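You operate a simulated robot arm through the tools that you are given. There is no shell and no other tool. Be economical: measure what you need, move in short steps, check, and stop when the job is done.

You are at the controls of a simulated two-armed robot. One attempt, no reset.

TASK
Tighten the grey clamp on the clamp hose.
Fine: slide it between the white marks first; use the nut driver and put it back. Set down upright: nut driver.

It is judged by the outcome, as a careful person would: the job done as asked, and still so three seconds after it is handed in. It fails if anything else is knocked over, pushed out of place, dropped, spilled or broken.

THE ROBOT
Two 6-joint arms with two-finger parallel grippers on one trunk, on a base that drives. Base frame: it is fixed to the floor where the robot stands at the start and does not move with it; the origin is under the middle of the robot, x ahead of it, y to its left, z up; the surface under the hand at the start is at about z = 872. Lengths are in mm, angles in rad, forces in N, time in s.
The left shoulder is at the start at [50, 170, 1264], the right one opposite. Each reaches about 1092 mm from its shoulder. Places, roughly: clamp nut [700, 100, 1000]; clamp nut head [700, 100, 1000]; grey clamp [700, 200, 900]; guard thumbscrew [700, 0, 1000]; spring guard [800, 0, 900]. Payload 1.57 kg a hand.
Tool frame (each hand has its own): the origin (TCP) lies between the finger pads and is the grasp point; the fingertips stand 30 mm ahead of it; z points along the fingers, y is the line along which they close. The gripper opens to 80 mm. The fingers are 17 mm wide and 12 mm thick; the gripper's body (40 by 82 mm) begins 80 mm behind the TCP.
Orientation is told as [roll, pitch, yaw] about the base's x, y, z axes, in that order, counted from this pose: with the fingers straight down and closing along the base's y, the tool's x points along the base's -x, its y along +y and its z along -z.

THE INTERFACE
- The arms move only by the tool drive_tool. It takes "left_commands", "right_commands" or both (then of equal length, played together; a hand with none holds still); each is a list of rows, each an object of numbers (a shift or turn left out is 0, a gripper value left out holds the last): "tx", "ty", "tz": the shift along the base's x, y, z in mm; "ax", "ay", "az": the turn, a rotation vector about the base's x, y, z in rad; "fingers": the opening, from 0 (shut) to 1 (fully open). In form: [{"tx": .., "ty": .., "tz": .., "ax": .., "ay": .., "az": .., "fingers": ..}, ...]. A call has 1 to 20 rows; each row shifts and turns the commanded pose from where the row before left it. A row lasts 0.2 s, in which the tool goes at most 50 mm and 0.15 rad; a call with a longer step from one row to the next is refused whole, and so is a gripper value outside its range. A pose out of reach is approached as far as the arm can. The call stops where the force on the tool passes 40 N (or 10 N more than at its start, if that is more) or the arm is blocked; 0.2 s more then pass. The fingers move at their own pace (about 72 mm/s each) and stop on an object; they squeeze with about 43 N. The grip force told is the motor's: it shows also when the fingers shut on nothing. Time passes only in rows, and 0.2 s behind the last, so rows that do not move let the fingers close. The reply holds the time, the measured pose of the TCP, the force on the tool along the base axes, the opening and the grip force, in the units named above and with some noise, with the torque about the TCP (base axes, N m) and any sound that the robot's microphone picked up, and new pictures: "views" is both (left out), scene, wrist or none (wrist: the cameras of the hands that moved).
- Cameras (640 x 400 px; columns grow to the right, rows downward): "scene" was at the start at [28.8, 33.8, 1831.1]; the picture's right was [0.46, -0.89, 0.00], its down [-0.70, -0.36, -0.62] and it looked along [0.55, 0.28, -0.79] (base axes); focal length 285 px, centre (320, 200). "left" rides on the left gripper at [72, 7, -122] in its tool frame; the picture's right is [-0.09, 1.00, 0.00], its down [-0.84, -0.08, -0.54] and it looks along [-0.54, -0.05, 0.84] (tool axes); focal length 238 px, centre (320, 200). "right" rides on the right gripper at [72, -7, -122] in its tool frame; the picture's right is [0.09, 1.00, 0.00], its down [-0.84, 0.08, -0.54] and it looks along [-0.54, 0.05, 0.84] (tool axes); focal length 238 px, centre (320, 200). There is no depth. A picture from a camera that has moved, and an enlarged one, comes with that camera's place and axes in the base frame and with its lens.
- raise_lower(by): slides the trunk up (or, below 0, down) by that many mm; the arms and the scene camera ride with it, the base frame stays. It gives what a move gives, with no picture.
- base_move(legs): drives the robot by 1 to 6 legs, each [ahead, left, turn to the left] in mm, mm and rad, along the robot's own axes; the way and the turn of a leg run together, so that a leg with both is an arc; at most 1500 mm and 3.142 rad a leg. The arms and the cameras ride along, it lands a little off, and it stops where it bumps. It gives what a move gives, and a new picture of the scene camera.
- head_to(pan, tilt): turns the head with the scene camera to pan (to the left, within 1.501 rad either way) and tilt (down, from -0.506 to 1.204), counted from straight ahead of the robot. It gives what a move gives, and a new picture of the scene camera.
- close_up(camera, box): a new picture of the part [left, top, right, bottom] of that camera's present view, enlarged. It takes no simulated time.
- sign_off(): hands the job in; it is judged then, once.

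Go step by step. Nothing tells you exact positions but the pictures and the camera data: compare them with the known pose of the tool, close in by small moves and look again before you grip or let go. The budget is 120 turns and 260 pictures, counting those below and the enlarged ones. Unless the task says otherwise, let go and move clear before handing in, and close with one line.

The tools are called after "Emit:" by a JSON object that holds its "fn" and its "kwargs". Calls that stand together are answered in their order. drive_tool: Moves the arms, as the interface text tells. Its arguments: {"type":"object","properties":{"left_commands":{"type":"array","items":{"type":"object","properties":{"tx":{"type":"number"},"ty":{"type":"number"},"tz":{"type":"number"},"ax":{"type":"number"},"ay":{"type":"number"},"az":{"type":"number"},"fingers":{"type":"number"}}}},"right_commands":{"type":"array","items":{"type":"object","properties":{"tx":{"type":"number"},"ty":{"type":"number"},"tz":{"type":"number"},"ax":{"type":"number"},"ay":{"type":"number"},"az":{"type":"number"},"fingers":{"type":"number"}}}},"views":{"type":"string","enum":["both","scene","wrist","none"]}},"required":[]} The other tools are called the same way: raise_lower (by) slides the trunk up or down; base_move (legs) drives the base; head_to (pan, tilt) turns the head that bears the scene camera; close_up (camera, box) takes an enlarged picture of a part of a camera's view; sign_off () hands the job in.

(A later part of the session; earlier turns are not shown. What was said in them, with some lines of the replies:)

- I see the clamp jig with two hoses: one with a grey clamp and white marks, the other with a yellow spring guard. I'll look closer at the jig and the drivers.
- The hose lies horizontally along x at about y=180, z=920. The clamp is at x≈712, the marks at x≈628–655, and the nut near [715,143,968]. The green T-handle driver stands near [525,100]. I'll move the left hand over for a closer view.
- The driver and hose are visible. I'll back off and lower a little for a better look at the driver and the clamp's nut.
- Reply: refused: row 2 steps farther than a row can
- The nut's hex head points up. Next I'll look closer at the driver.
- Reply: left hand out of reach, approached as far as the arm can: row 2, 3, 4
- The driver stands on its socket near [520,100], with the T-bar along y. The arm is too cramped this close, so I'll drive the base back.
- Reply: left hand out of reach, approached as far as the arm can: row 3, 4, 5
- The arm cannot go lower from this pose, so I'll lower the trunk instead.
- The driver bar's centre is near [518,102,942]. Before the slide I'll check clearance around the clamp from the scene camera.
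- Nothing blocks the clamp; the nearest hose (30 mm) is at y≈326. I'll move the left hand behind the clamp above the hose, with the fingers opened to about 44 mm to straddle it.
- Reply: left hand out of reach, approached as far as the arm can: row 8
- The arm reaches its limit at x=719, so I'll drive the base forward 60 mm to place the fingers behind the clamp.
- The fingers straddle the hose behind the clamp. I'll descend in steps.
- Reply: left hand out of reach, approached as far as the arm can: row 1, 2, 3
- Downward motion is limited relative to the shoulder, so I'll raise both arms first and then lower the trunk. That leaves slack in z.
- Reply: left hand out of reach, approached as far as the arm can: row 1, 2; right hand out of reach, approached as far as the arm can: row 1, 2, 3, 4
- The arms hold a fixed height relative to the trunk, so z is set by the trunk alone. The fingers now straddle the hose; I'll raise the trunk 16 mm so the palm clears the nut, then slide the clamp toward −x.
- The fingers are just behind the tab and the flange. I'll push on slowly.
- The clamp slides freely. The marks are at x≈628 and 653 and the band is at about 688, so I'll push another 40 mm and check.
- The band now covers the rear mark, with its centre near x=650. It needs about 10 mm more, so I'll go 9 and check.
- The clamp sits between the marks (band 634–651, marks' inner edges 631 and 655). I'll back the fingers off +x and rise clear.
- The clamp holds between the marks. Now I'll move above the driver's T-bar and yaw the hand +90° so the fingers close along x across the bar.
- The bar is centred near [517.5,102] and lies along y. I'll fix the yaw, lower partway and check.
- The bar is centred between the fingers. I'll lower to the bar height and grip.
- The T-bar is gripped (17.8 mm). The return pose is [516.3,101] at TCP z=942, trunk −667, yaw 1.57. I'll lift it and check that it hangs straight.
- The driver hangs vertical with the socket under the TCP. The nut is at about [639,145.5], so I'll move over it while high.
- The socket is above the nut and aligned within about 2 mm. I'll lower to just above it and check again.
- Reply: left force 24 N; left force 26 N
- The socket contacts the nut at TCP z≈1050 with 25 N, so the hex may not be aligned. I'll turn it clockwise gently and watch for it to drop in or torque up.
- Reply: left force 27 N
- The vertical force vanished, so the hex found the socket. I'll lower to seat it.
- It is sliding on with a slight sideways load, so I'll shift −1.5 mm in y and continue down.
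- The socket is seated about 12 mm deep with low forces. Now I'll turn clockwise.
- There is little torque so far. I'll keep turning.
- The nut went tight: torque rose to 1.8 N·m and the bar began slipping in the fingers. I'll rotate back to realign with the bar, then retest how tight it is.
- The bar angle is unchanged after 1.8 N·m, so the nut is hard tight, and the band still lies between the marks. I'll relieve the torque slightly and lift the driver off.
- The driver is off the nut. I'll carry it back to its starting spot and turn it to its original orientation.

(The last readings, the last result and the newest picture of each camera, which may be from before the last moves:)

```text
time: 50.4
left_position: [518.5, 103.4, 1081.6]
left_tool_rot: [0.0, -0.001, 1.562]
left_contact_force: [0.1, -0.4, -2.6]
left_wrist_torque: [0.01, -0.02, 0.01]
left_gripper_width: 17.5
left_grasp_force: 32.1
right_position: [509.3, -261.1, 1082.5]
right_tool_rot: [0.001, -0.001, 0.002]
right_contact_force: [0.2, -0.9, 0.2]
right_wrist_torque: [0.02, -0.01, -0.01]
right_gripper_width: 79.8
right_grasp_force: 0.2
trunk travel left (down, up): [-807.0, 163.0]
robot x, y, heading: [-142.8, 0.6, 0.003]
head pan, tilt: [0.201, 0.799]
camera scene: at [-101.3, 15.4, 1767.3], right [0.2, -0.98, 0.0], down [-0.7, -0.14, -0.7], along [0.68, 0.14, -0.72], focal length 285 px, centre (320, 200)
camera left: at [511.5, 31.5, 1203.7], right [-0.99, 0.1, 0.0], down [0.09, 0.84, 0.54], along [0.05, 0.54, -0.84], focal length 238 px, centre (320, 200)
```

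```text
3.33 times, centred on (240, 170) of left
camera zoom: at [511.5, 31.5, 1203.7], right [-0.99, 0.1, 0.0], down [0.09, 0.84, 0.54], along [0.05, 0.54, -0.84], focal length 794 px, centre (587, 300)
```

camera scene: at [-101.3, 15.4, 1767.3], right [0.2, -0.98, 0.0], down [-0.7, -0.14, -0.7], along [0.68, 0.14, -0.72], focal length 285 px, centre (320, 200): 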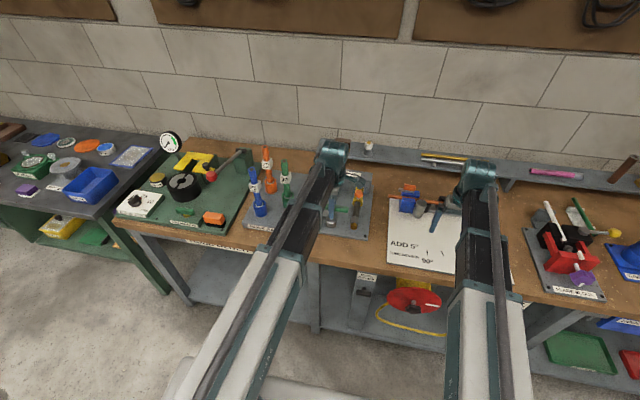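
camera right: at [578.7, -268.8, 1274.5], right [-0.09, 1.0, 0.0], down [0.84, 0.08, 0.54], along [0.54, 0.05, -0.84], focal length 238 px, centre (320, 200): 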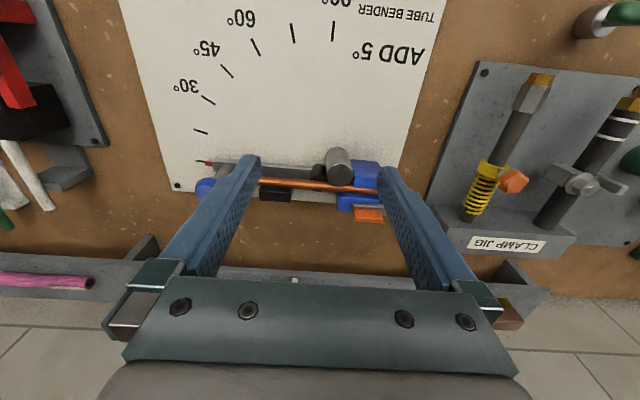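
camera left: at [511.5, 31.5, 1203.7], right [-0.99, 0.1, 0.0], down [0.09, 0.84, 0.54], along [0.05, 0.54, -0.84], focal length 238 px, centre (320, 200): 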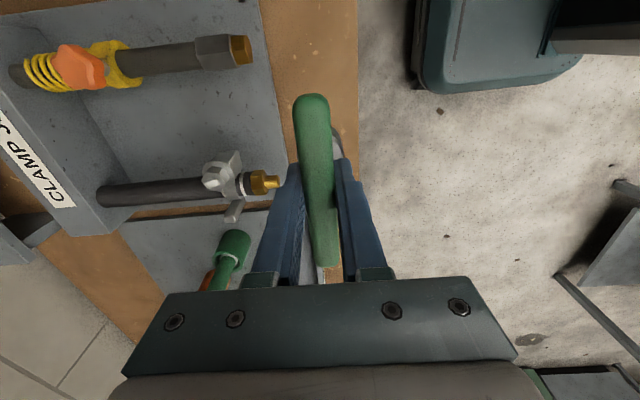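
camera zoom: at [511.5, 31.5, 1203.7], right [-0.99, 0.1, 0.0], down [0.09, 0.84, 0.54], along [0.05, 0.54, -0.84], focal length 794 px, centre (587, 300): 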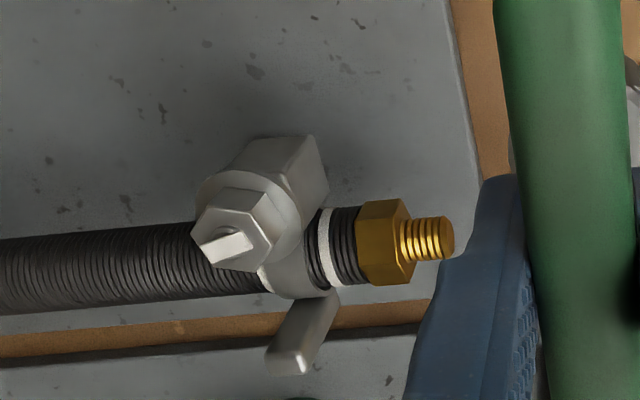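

The driver is nearly over its spot. I'll correct the small offset and lower it to just above the bench.

Emit:
{"fn": "drive_tool", "kwargs": {"left_commands": [{"tx": -1.3, "ty": -2.5, "az": 0.01}], "views": "none"}}

Emit:
{"fn": "raise_lower", "kwargs": {"by": -125}}

Emit:
{"fn": "raise_lower", "kwargs": {"by": -12}}

Emit:
{"fn": "raise_lower", "kwargs": {"by": -2.5}}

Emit:
{"fn": "close_up", "kwargs": {"camera": "scene", "box": [280, 170, 400, 260]}}

```text
time: 50.8
left_position: [517.2, 100.9, 1080.8]
left_tool_rot: [-0.001, -0.001, 1.569]
left_contact_force: [-0.5, -0.3, -0.9]
left_wrist_torque: [0.04, 0.05, 0.01]
left_gripper_width: 17.8
left_grasp_force: 32.7
right_position: [508.9, -261.2, 1081.5]
right_tool_rot: [0.0, -0.002, 0.002]
right_contact_force: [0.3, 0.0, 0.3]
right_wrist_torque: [0.02, 0.0, -0.02]
right_gripper_width: 80.1
right_grasp_force: 0.1
trunk travel left (down, up): [-807.0, 163.0]
robot x, y, heading: [-140.1, -2.2, 0.006]
head pan, tilt: [0.201, 0.799]
```

```text
time: 52.3
left_position: [518.2, 101.4, 958.0]
left_tool_rot: [0.0, -0.001, 1.57]
left_contact_force: [-0.7, 0.1, -1.0]
left_wrist_torque: [0.04, 0.0, -0.04]
left_gripper_width: 17.9
left_grasp_force: 32.0
right_position: [510.0, -260.2, 957.0]
right_tool_rot: [0.001, -0.001, 0.002]
right_contact_force: [-0.4, 0.1, 0.7]
right_wrist_torque: [-0.02, -0.01, 0.0]
right_gripper_width: 80.0
right_grasp_force: 0.1
trunk travel left (down, up): [-682.0, 288.0]
robot x, y, heading: [-140.3, -1.2, 0.004]
head pan, tilt: [0.201, 0.799]
```

```text
time: 52.9
left_position: [517.1, 101.4, 945.1]
left_tool_rot: [0.002, -0.001, 1.569]
left_contact_force: [-0.2, -0.3, -1.2]
left_wrist_torque: [0.01, 0.0, 0.0]
left_gripper_width: 17.6
left_grasp_force: 32.8
right_position: [509.4, -259.3, 945.7]
right_tool_rot: [0.001, 0.0, 0.002]
right_contact_force: [-0.2, 1.2, 0.5]
right_wrist_torque: [-0.02, 0.02, 0.02]
right_gripper_width: 80.0
right_grasp_force: 0.0
trunk travel left (down, up): [-670.0, 300.0]
robot x, y, heading: [-143.5, -1.2, 0.005]
head pan, tilt: [0.201, 0.799]
```

```text
time: 53.4
left_position: [517.5, 101.6, 943.2]
left_tool_rot: [0.001, -0.002, 1.57]
left_contact_force: [-0.6, 1.0, -1.7]
left_wrist_torque: [0.01, 0.01, 0.01]
left_gripper_width: 17.5
left_grasp_force: 32.3
right_position: [509.4, -260.1, 942.5]
right_tool_rot: [0.001, 0.001, 0.002]
right_contact_force: [0.3, 0.2, -0.1]
right_wrist_torque: [0.0, -0.02, 0.0]
right_gripper_width: 80.0
right_grasp_force: 0.1
trunk travel left (down, up): [-668.0, 302.0]
robot x, y, heading: [-142.0, 2.0, -0.0]
head pan, tilt: [0.201, 0.799]
```

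```text
4.44 times, centred on (340, 215) of scene
camera zoom: at [-101.4, 15.4, 1627.8], right [0.2, -0.98, 0.0], down [-0.7, -0.14, -0.7], along [0.68, 0.14, -0.72], focal length 1266 px, centre (231, 133)
```

zoom: 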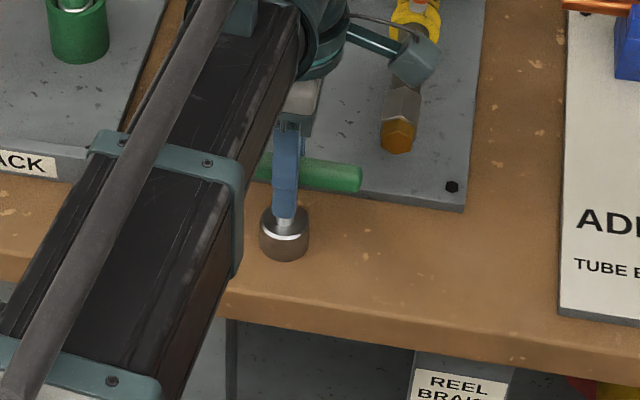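

It is still carrying the driver's weight, so I'll lower by small steps to contact.

Emit:
{"fn": "raise_lower", "kwargs": {"by": -1}}

Emit:
{"fn": "raise_lower", "kwargs": {"by": -0.7}}

```text
time: 53.9
left_position: [517.2, 100.8, 941.8]
left_tool_rot: [0.0, -0.003, 1.569]
left_contact_force: [0.5, 0.6, -0.5]
left_wrist_torque: [0.02, -0.01, 0.0]
left_gripper_width: 17.8
left_grasp_force: 32.4
right_position: [509.9, -261.3, 940.3]
right_tool_rot: [0.0, 0.0, 0.002]
right_contact_force: [-1.3, 0.1, -0.2]
right_wrist_torque: [-0.01, -0.01, -0.03]
right_gripper_width: 80.0
right_grasp_force: 0.1
trunk travel left (down, up): [-667.0, 303.0]
robot x, y, heading: [-142.9, -0.4, 0.003]
head pan, tilt: [0.201, 0.799]
```

```text
time: 54.4
left_position: [517.1, 101.2, 940.8]
left_tool_rot: [-0.002, -0.002, 1.569]
left_contact_force: [3.2, 1.0, 13.1]
left_wrist_torque: [-0.05, -0.03, 0.02]
left_gripper_width: 17.6
left_grasp_force: 31.9
right_position: [509.3, -260.9, 940.7]
right_tool_rot: [-0.001, 0.001, 0.001]
right_contact_force: [-0.5, -0.7, -0.7]
right_wrist_torque: [0.03, -0.03, 0.0]
right_gripper_width: 80.1
right_grasp_force: 0.1
trunk travel left (down, up): [-666.0, 304.0]
robot x, y, heading: [-142.8, 1.9, -0.0]
head pan, tilt: [0.201, 0.799]
```

The driver is on the bench (13 N up). I'll raise 0.4 mm to relieve that, then open gently.

Emit:
{"fn": "raise_lower", "kwargs": {"by": 0.4}}

Emit:
{"fn": "drive_tool", "kwargs": {"left_commands": [{"fingers": 0.28}, {"fingers": 0.4}, {"fingers": 0.7}, {}, {}], "views": "wrist"}}

Emit:
{"fn": "close_up", "kwargs": {"camera": "scene", "box": [280, 170, 400, 260]}}

```text
time: 54.9
left_position: [517.8, 101.1, 941.7]
left_tool_rot: [0.001, -0.002, 1.571]
left_contact_force: [2.5, 0.4, 8.8]
left_wrist_torque: [0.01, -0.05, -0.01]
left_gripper_width: 17.6
left_grasp_force: 32.1
right_position: [509.2, -259.8, 942.3]
right_tool_rot: [0.0, 0.001, 0.001]
right_contact_force: [-0.1, -0.2, -1.2]
right_wrist_torque: [-0.01, -0.03, -0.01]
right_gripper_width: 80.0
right_grasp_force: 0.1
trunk travel left (down, up): [-667.0, 303.0]
robot x, y, heading: [-142.7, 0.7, -0.004]
head pan, tilt: [0.201, 0.799]
```

```text
time: 56.1
left_position: [516.8, 100.6, 942.3]
left_tool_rot: [0.0, -0.001, 1.57]
left_contact_force: [-0.4, 0.1, -0.7]
left_wrist_torque: [-0.02, 0.02, -0.03]
left_gripper_width: 55.9
left_grasp_force: 0.0
right_position: [509.5, -261.0, 941.6]
right_tool_rot: [0.0, 0.001, 0.003]
right_contact_force: [-0.6, -0.3, -0.4]
right_wrist_torque: [-0.03, -0.02, -0.03]
right_gripper_width: 80.1
right_grasp_force: 0.1
trunk travel left (down, up): [-667.0, 303.0]
robot x, y, heading: [-144.3, 5.5, 0.007]
head pan, tilt: [0.201, 0.799]
camera left: at [510.4, 28.7, 1063.0], right [-1.0, 0.09, 0.0], down [0.08, 0.84, 0.54], along [0.05, 0.54, -0.84], focal length 238 px, centre (320, 200)
```

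left: 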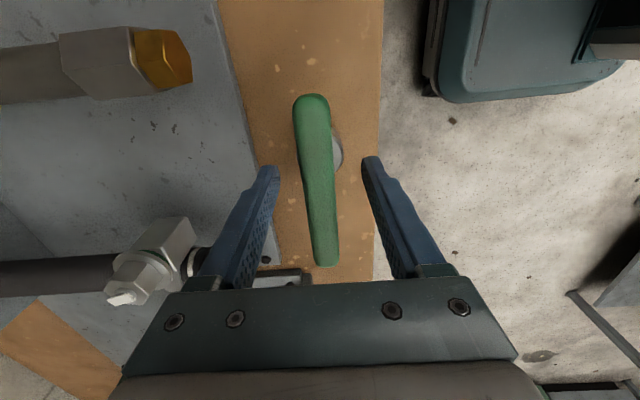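

```text
4.44 times, centred on (340, 215) of scene
camera zoom: at [-101.5, 15.4, 1626.5], right [0.2, -0.98, 0.0], down [-0.7, -0.14, -0.7], along [0.68, 0.14, -0.72], focal length 1266 px, centre (231, 133)
```

zoom: 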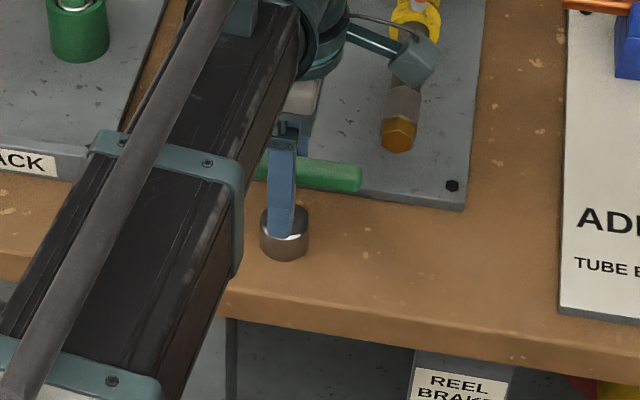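

The driver stands upright on its spot. I'll rise clear and inspect the clamp.

Emit:
{"fn": "raise_lower", "kwargs": {"by": 110}}

Emit:
{"fn": "drive_tool", "kwargs": {"left_commands": [{"az": -0.15}, {"az": -0.15}, {"az": -0.15}, {"az": -0.15}, {"az": -0.15}, {"az": -0.15}, {"az": -0.15}, {"az": -0.15}, {"az": -0.15}, {"az": -0.15}, {"az": -0.07, "tx": 10, "ty": 40}], "views": "both"}}

Emit:
{"fn": "close_up", "kwargs": {"camera": "left", "box": [240, 120, 400, 240]}}

Emit:
{"fn": "close_up", "kwargs": {"camera": "left", "box": [170, 40, 330, 160]}}

```text
time: 57.5
left_position: [517.8, 100.1, 1052.2]
left_tool_rot: [-0.001, -0.001, 1.568]
left_contact_force: [-0.1, 0.3, 0.3]
left_wrist_torque: [-0.02, 0.01, 0.04]
left_gripper_width: 56.1
left_grasp_force: 0.1
right_position: [511.0, -261.1, 1051.1]
right_tool_rot: [0.0, 0.0, 0.002]
right_contact_force: [-0.6, 0.1, -1.3]
right_wrist_torque: [-0.01, 0.0, 0.0]
right_gripper_width: 80.1
right_grasp_force: 0.1
trunk travel left (down, up): [-777.0, 193.0]
robot x, y, heading: [-141.2, 2.0, 0.001]
head pan, tilt: [0.201, 0.799]
```

```text
time: 60.0
left_position: [526.4, 141.2, 1050.2]
left_tool_rot: [0.0, -0.001, -0.002]
left_contact_force: [0.5, -0.1, -0.2]
left_wrist_torque: [-0.02, 0.02, 0.01]
left_gripper_width: 56.1
left_grasp_force: 0.1
right_position: [510.0, -259.7, 1051.5]
right_tool_rot: [0.0, 0.0, 0.004]
right_contact_force: [-0.2, 0.4, -0.6]
right_wrist_torque: [0.03, 0.01, -0.06]
right_gripper_width: 79.8
right_grasp_force: 0.2
trunk travel left (down, up): [-777.0, 193.0]
robot x, y, heading: [-146.3, -0.8, 0.0]
head pan, tilt: [0.201, 0.799]
camera scene: at [-101.3, 16.2, 1736.5], right [0.2, -0.98, 0.0], down [-0.7, -0.14, -0.7], along [0.68, 0.14, -0.72], focal length 285 px, centre (320, 200)
camera left: at [454.8, 148.0, 1172.9], right [0.09, 1.0, 0.0], down [0.84, -0.08, 0.54], along [0.54, -0.05, -0.84], focal length 238 px, centre (320, 200)
```

scene: 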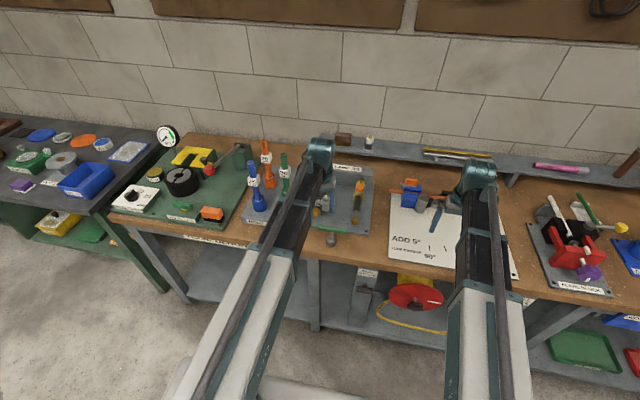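
left: 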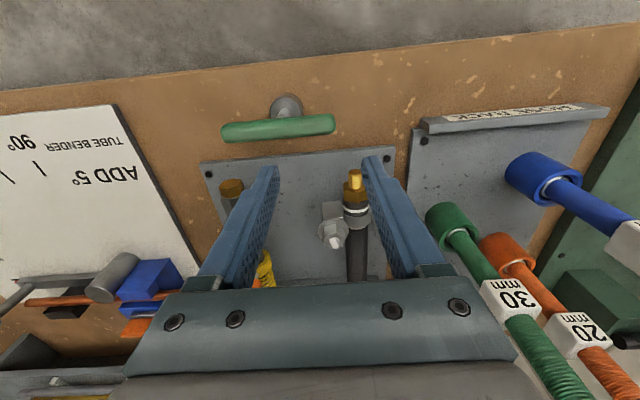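

```text
3.33 times, centred on (320, 180) of left
camera zoom: at [454.8, 148.0, 1172.9], right [0.09, 1.0, 0.0], down [0.84, -0.08, 0.54], along [0.54, -0.05, -0.84], focal length 794 px, centre (320, 267)
```

zoom: 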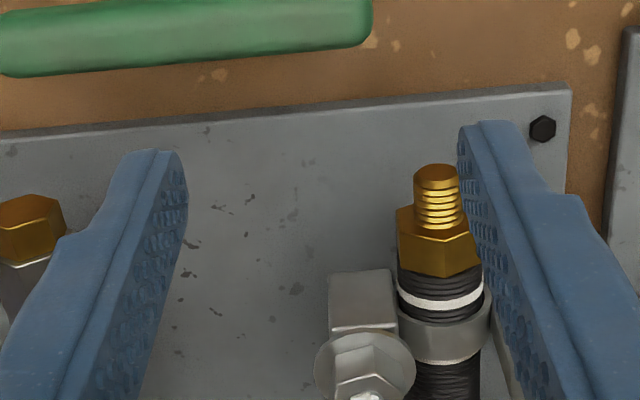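

```text
3.33 times, centred on (250, 100) of left
camera zoom: at [454.8, 148.0, 1172.9], right [0.09, 1.0, 0.0], down [0.84, -0.08, 0.54], along [0.54, -0.05, -0.84], focal length 794 px, centre (553, 533)
```

zoom: 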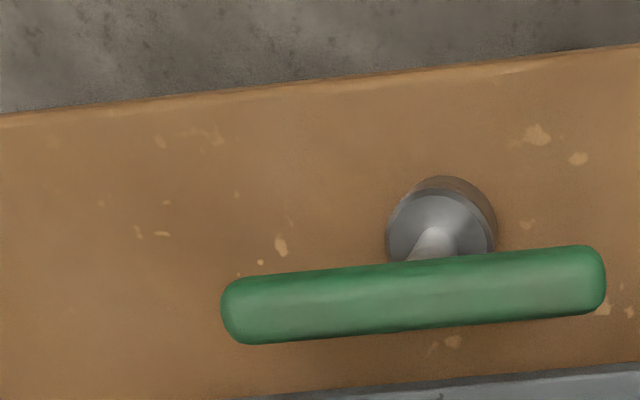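

The driver is fine. One last clear look at the clamp between the marks, with the hand moved aside.

Emit:
{"fn": "drive_tool", "kwargs": {"left_commands": [{"tx": 35, "ty": 30, "fingers": 1}, {"tx": 35}], "views": "none"}}

Emit:
{"fn": "close_up", "kwargs": {"camera": "left", "box": [240, 80, 400, 200]}}

```text
time: 60.5
left_position: [597.5, 170.0, 1050.2]
left_tool_rot: [0.001, 0.0, -0.002]
left_contact_force: [0.8, 0.1, 0.4]
left_wrist_torque: [0.02, -0.02, 0.04]
left_gripper_width: 80.1
left_grasp_force: 0.1
right_position: [510.2, -261.5, 1051.1]
right_tool_rot: [0.0, 0.0, 0.002]
right_contact_force: [0.6, -0.2, 0.1]
right_wrist_torque: [0.04, 0.01, 0.0]
right_gripper_width: 80.2
right_grasp_force: 0.1
trunk travel left (down, up): [-777.0, 193.0]
robot x, y, heading: [-140.0, -1.3, 0.001]
head pan, tilt: [0.201, 0.799]
```

```text
3.33 times, centred on (320, 140) of left
camera zoom: at [526.0, 177.4, 1172.8], right [0.09, 1.0, 0.0], down [0.84, -0.08, 0.54], along [0.54, -0.05, -0.84], focal length 794 px, centre (320, 400)
```

zoom: 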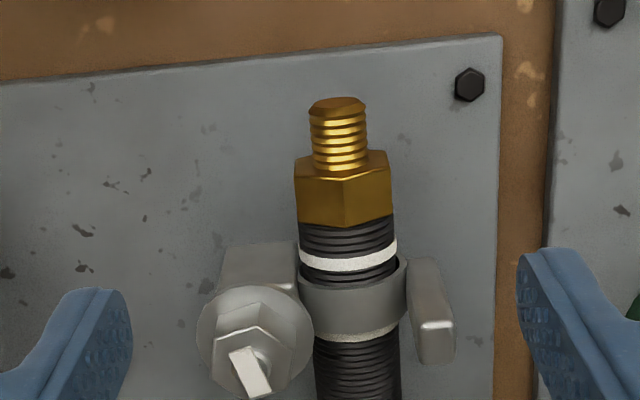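

Band and marks look right. I'll verify the centring from directly above.

Emit:
{"fn": "drive_tool", "kwargs": {"left_commands": [{"tx": 40}, {"tx": 40}, {"tx": 33}], "views": "none"}}

Emit:
{"fn": "close_up", "kwargs": {"camera": "left", "box": [260, 0, 380, 90]}}

```text
time: 61.4
left_position: [712.6, 170.9, 1051.1]
left_tool_rot: [-0.001, 0.001, -0.001]
left_contact_force: [-0.6, 0.5, 1.2]
left_wrist_torque: [0.01, -0.03, -0.04]
left_gripper_width: 79.8
left_grasp_force: 0.1
right_position: [510.8, -261.1, 1050.9]
right_tool_rot: [-0.001, 0.0, 0.001]
right_contact_force: [-0.5, 0.5, -1.1]
right_wrist_torque: [0.0, 0.0, -0.01]
right_gripper_width: 79.5
right_grasp_force: 0.0
trunk travel left (down, up): [-777.0, 193.0]
robot x, y, heading: [-139.7, 0.3, 0.005]
head pan, tilt: [0.201, 0.799]
```

```text
4.44 times, centred on (320, 45) of left
camera zoom: at [639.9, 177.2, 1172.6], right [0.09, 1.0, 0.0], down [0.84, -0.08, 0.54], along [0.54, -0.05, -0.84], focal length 1059 px, centre (320, 889)
```

zoom: 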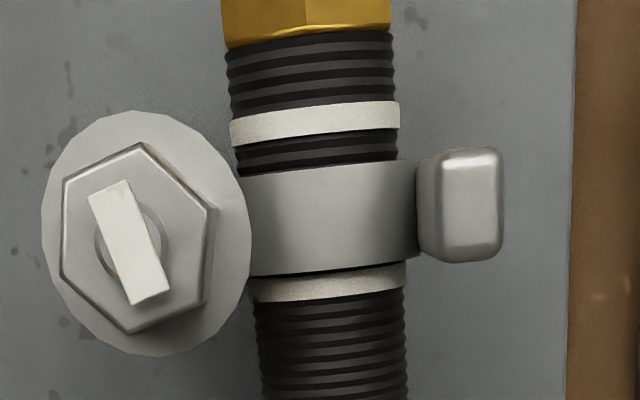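

The band is between the marks, but the rear edge looks very close to the rear mark. I'll zoom in from two positions.

Emit:
{"fn": "close_up", "kwargs": {"camera": "left", "box": [295, 10, 355, 70]}}

Emit:
{"fn": "drive_tool", "kwargs": {"left_commands": [{"tx": 15}], "views": "none"}}

Emit:
{"fn": "close_up", "kwargs": {"camera": "left", "box": [285, 0, 355, 60]}}

```text
6.67 times, centred on (325, 40) of left
camera zoom: at [639.9, 177.2, 1172.6], right [0.09, 1.0, 0.0], down [0.84, -0.08, 0.54], along [0.54, -0.05, -0.84], focal length 1589 px, centre (287, 1267)
```

zoom: 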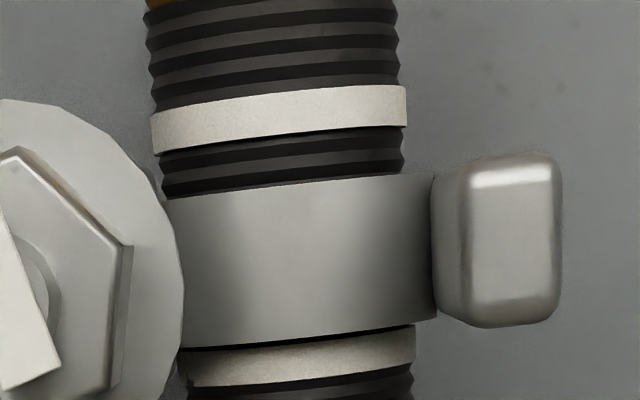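

```text
time: 61.8
left_position: [725.7, 169.8, 1050.8]
left_tool_rot: [0.002, 0.0, 0.0]
left_contact_force: [-0.4, 0.0, 0.3]
left_wrist_torque: [-0.02, -0.02, 0.0]
left_gripper_width: 80.2
left_grasp_force: 0.0
right_position: [509.7, -261.4, 1051.2]
right_tool_rot: [0.0, 0.0, 0.001]
right_contact_force: [0.5, -0.2, 0.2]
right_wrist_torque: [0.0, 0.0, -0.01]
right_gripper_width: 80.0
right_grasp_force: 0.1
trunk travel left (down, up): [-777.0, 193.0]
robot x, y, heading: [-141.6, -0.8, -0.0]
head pan, tilt: [0.201, 0.799]
```

```text
6.67 times, centred on (320, 30) of left
camera zoom: at [654.5, 176.8, 1172.7], right [0.09, 1.0, 0.0], down [0.84, -0.08, 0.54], along [0.54, -0.05, -0.84], focal length 1589 px, centre (320, 1333)
```

zoom: 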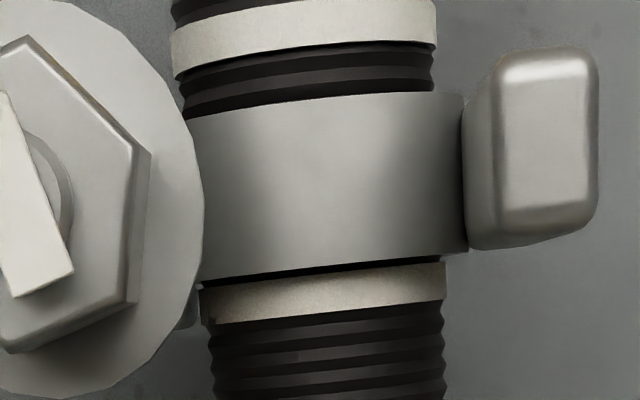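

A gap is visible on both sides, so the band lies fully between the marks. The nut is tight and the driver stands back on its spot. I'll raise clear and hand in.

Emit:
{"fn": "raise_lower", "kwargs": {"by": 80}}

Emit:
{"fn": "head_to", "kwargs": {"pan": 0.2, "tilt": 0.85}}

```text
time: 62.9
left_position: [724.6, 170.1, 1130.3]
left_tool_rot: [0.001, -0.001, 0.0]
left_contact_force: [-0.5, 0.0, 0.4]
left_wrist_torque: [0.01, -0.04, 0.01]
left_gripper_width: 80.0
left_grasp_force: 0.1
right_position: [510.4, -260.6, 1131.3]
right_tool_rot: [0.0, 0.001, 0.001]
right_contact_force: [-0.4, -0.5, -0.1]
right_wrist_torque: [0.01, 0.02, 0.0]
right_gripper_width: 80.2
right_grasp_force: 0.1
trunk travel left (down, up): [-857.0, 113.0]
robot x, y, heading: [-140.5, 4.0, 0.002]
head pan, tilt: [0.201, 0.799]
```

```text
time: 63.5
left_position: [725.4, 169.9, 1131.7]
left_tool_rot: [-0.001, -0.002, 0.0]
left_contact_force: [0.6, 0.6, 0.0]
left_wrist_torque: [-0.01, 0.02, -0.01]
left_gripper_width: 80.1
left_grasp_force: 0.0
right_position: [509.5, -261.9, 1132.2]
right_tool_rot: [0.0, 0.0, 0.002]
right_contact_force: [-0.9, 0.1, 0.1]
right_wrist_torque: [-0.01, 0.02, 0.0]
right_gripper_width: 80.0
right_grasp_force: 0.1
trunk travel left (down, up): [-857.0, 113.0]
robot x, y, heading: [-141.0, 0.0, 0.005]
head pan, tilt: [0.201, 0.85]
camera scene: at [-103.9, 14.9, 1812.5], right [0.2, -0.98, 0.0], down [-0.74, -0.15, -0.66], along [0.65, 0.13, -0.75], focal length 285 px, centre (320, 200)
```

scene: 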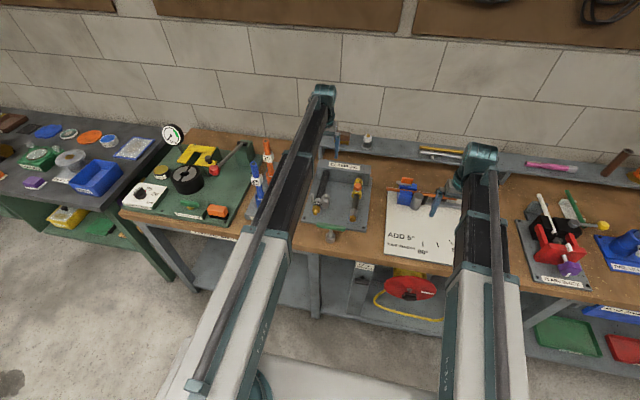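

Everything is in place and both hands are clear, so I'm handing it in.

Emit:
{"fn": "sign_off", "kwargs": {}}

```text
The job is handed in.
```

The grey clamp sits between the white marks, about 2 mm nearer the rear one. Its nut is tightened to a firm stop, and the nut driver stands upright back on its spot.
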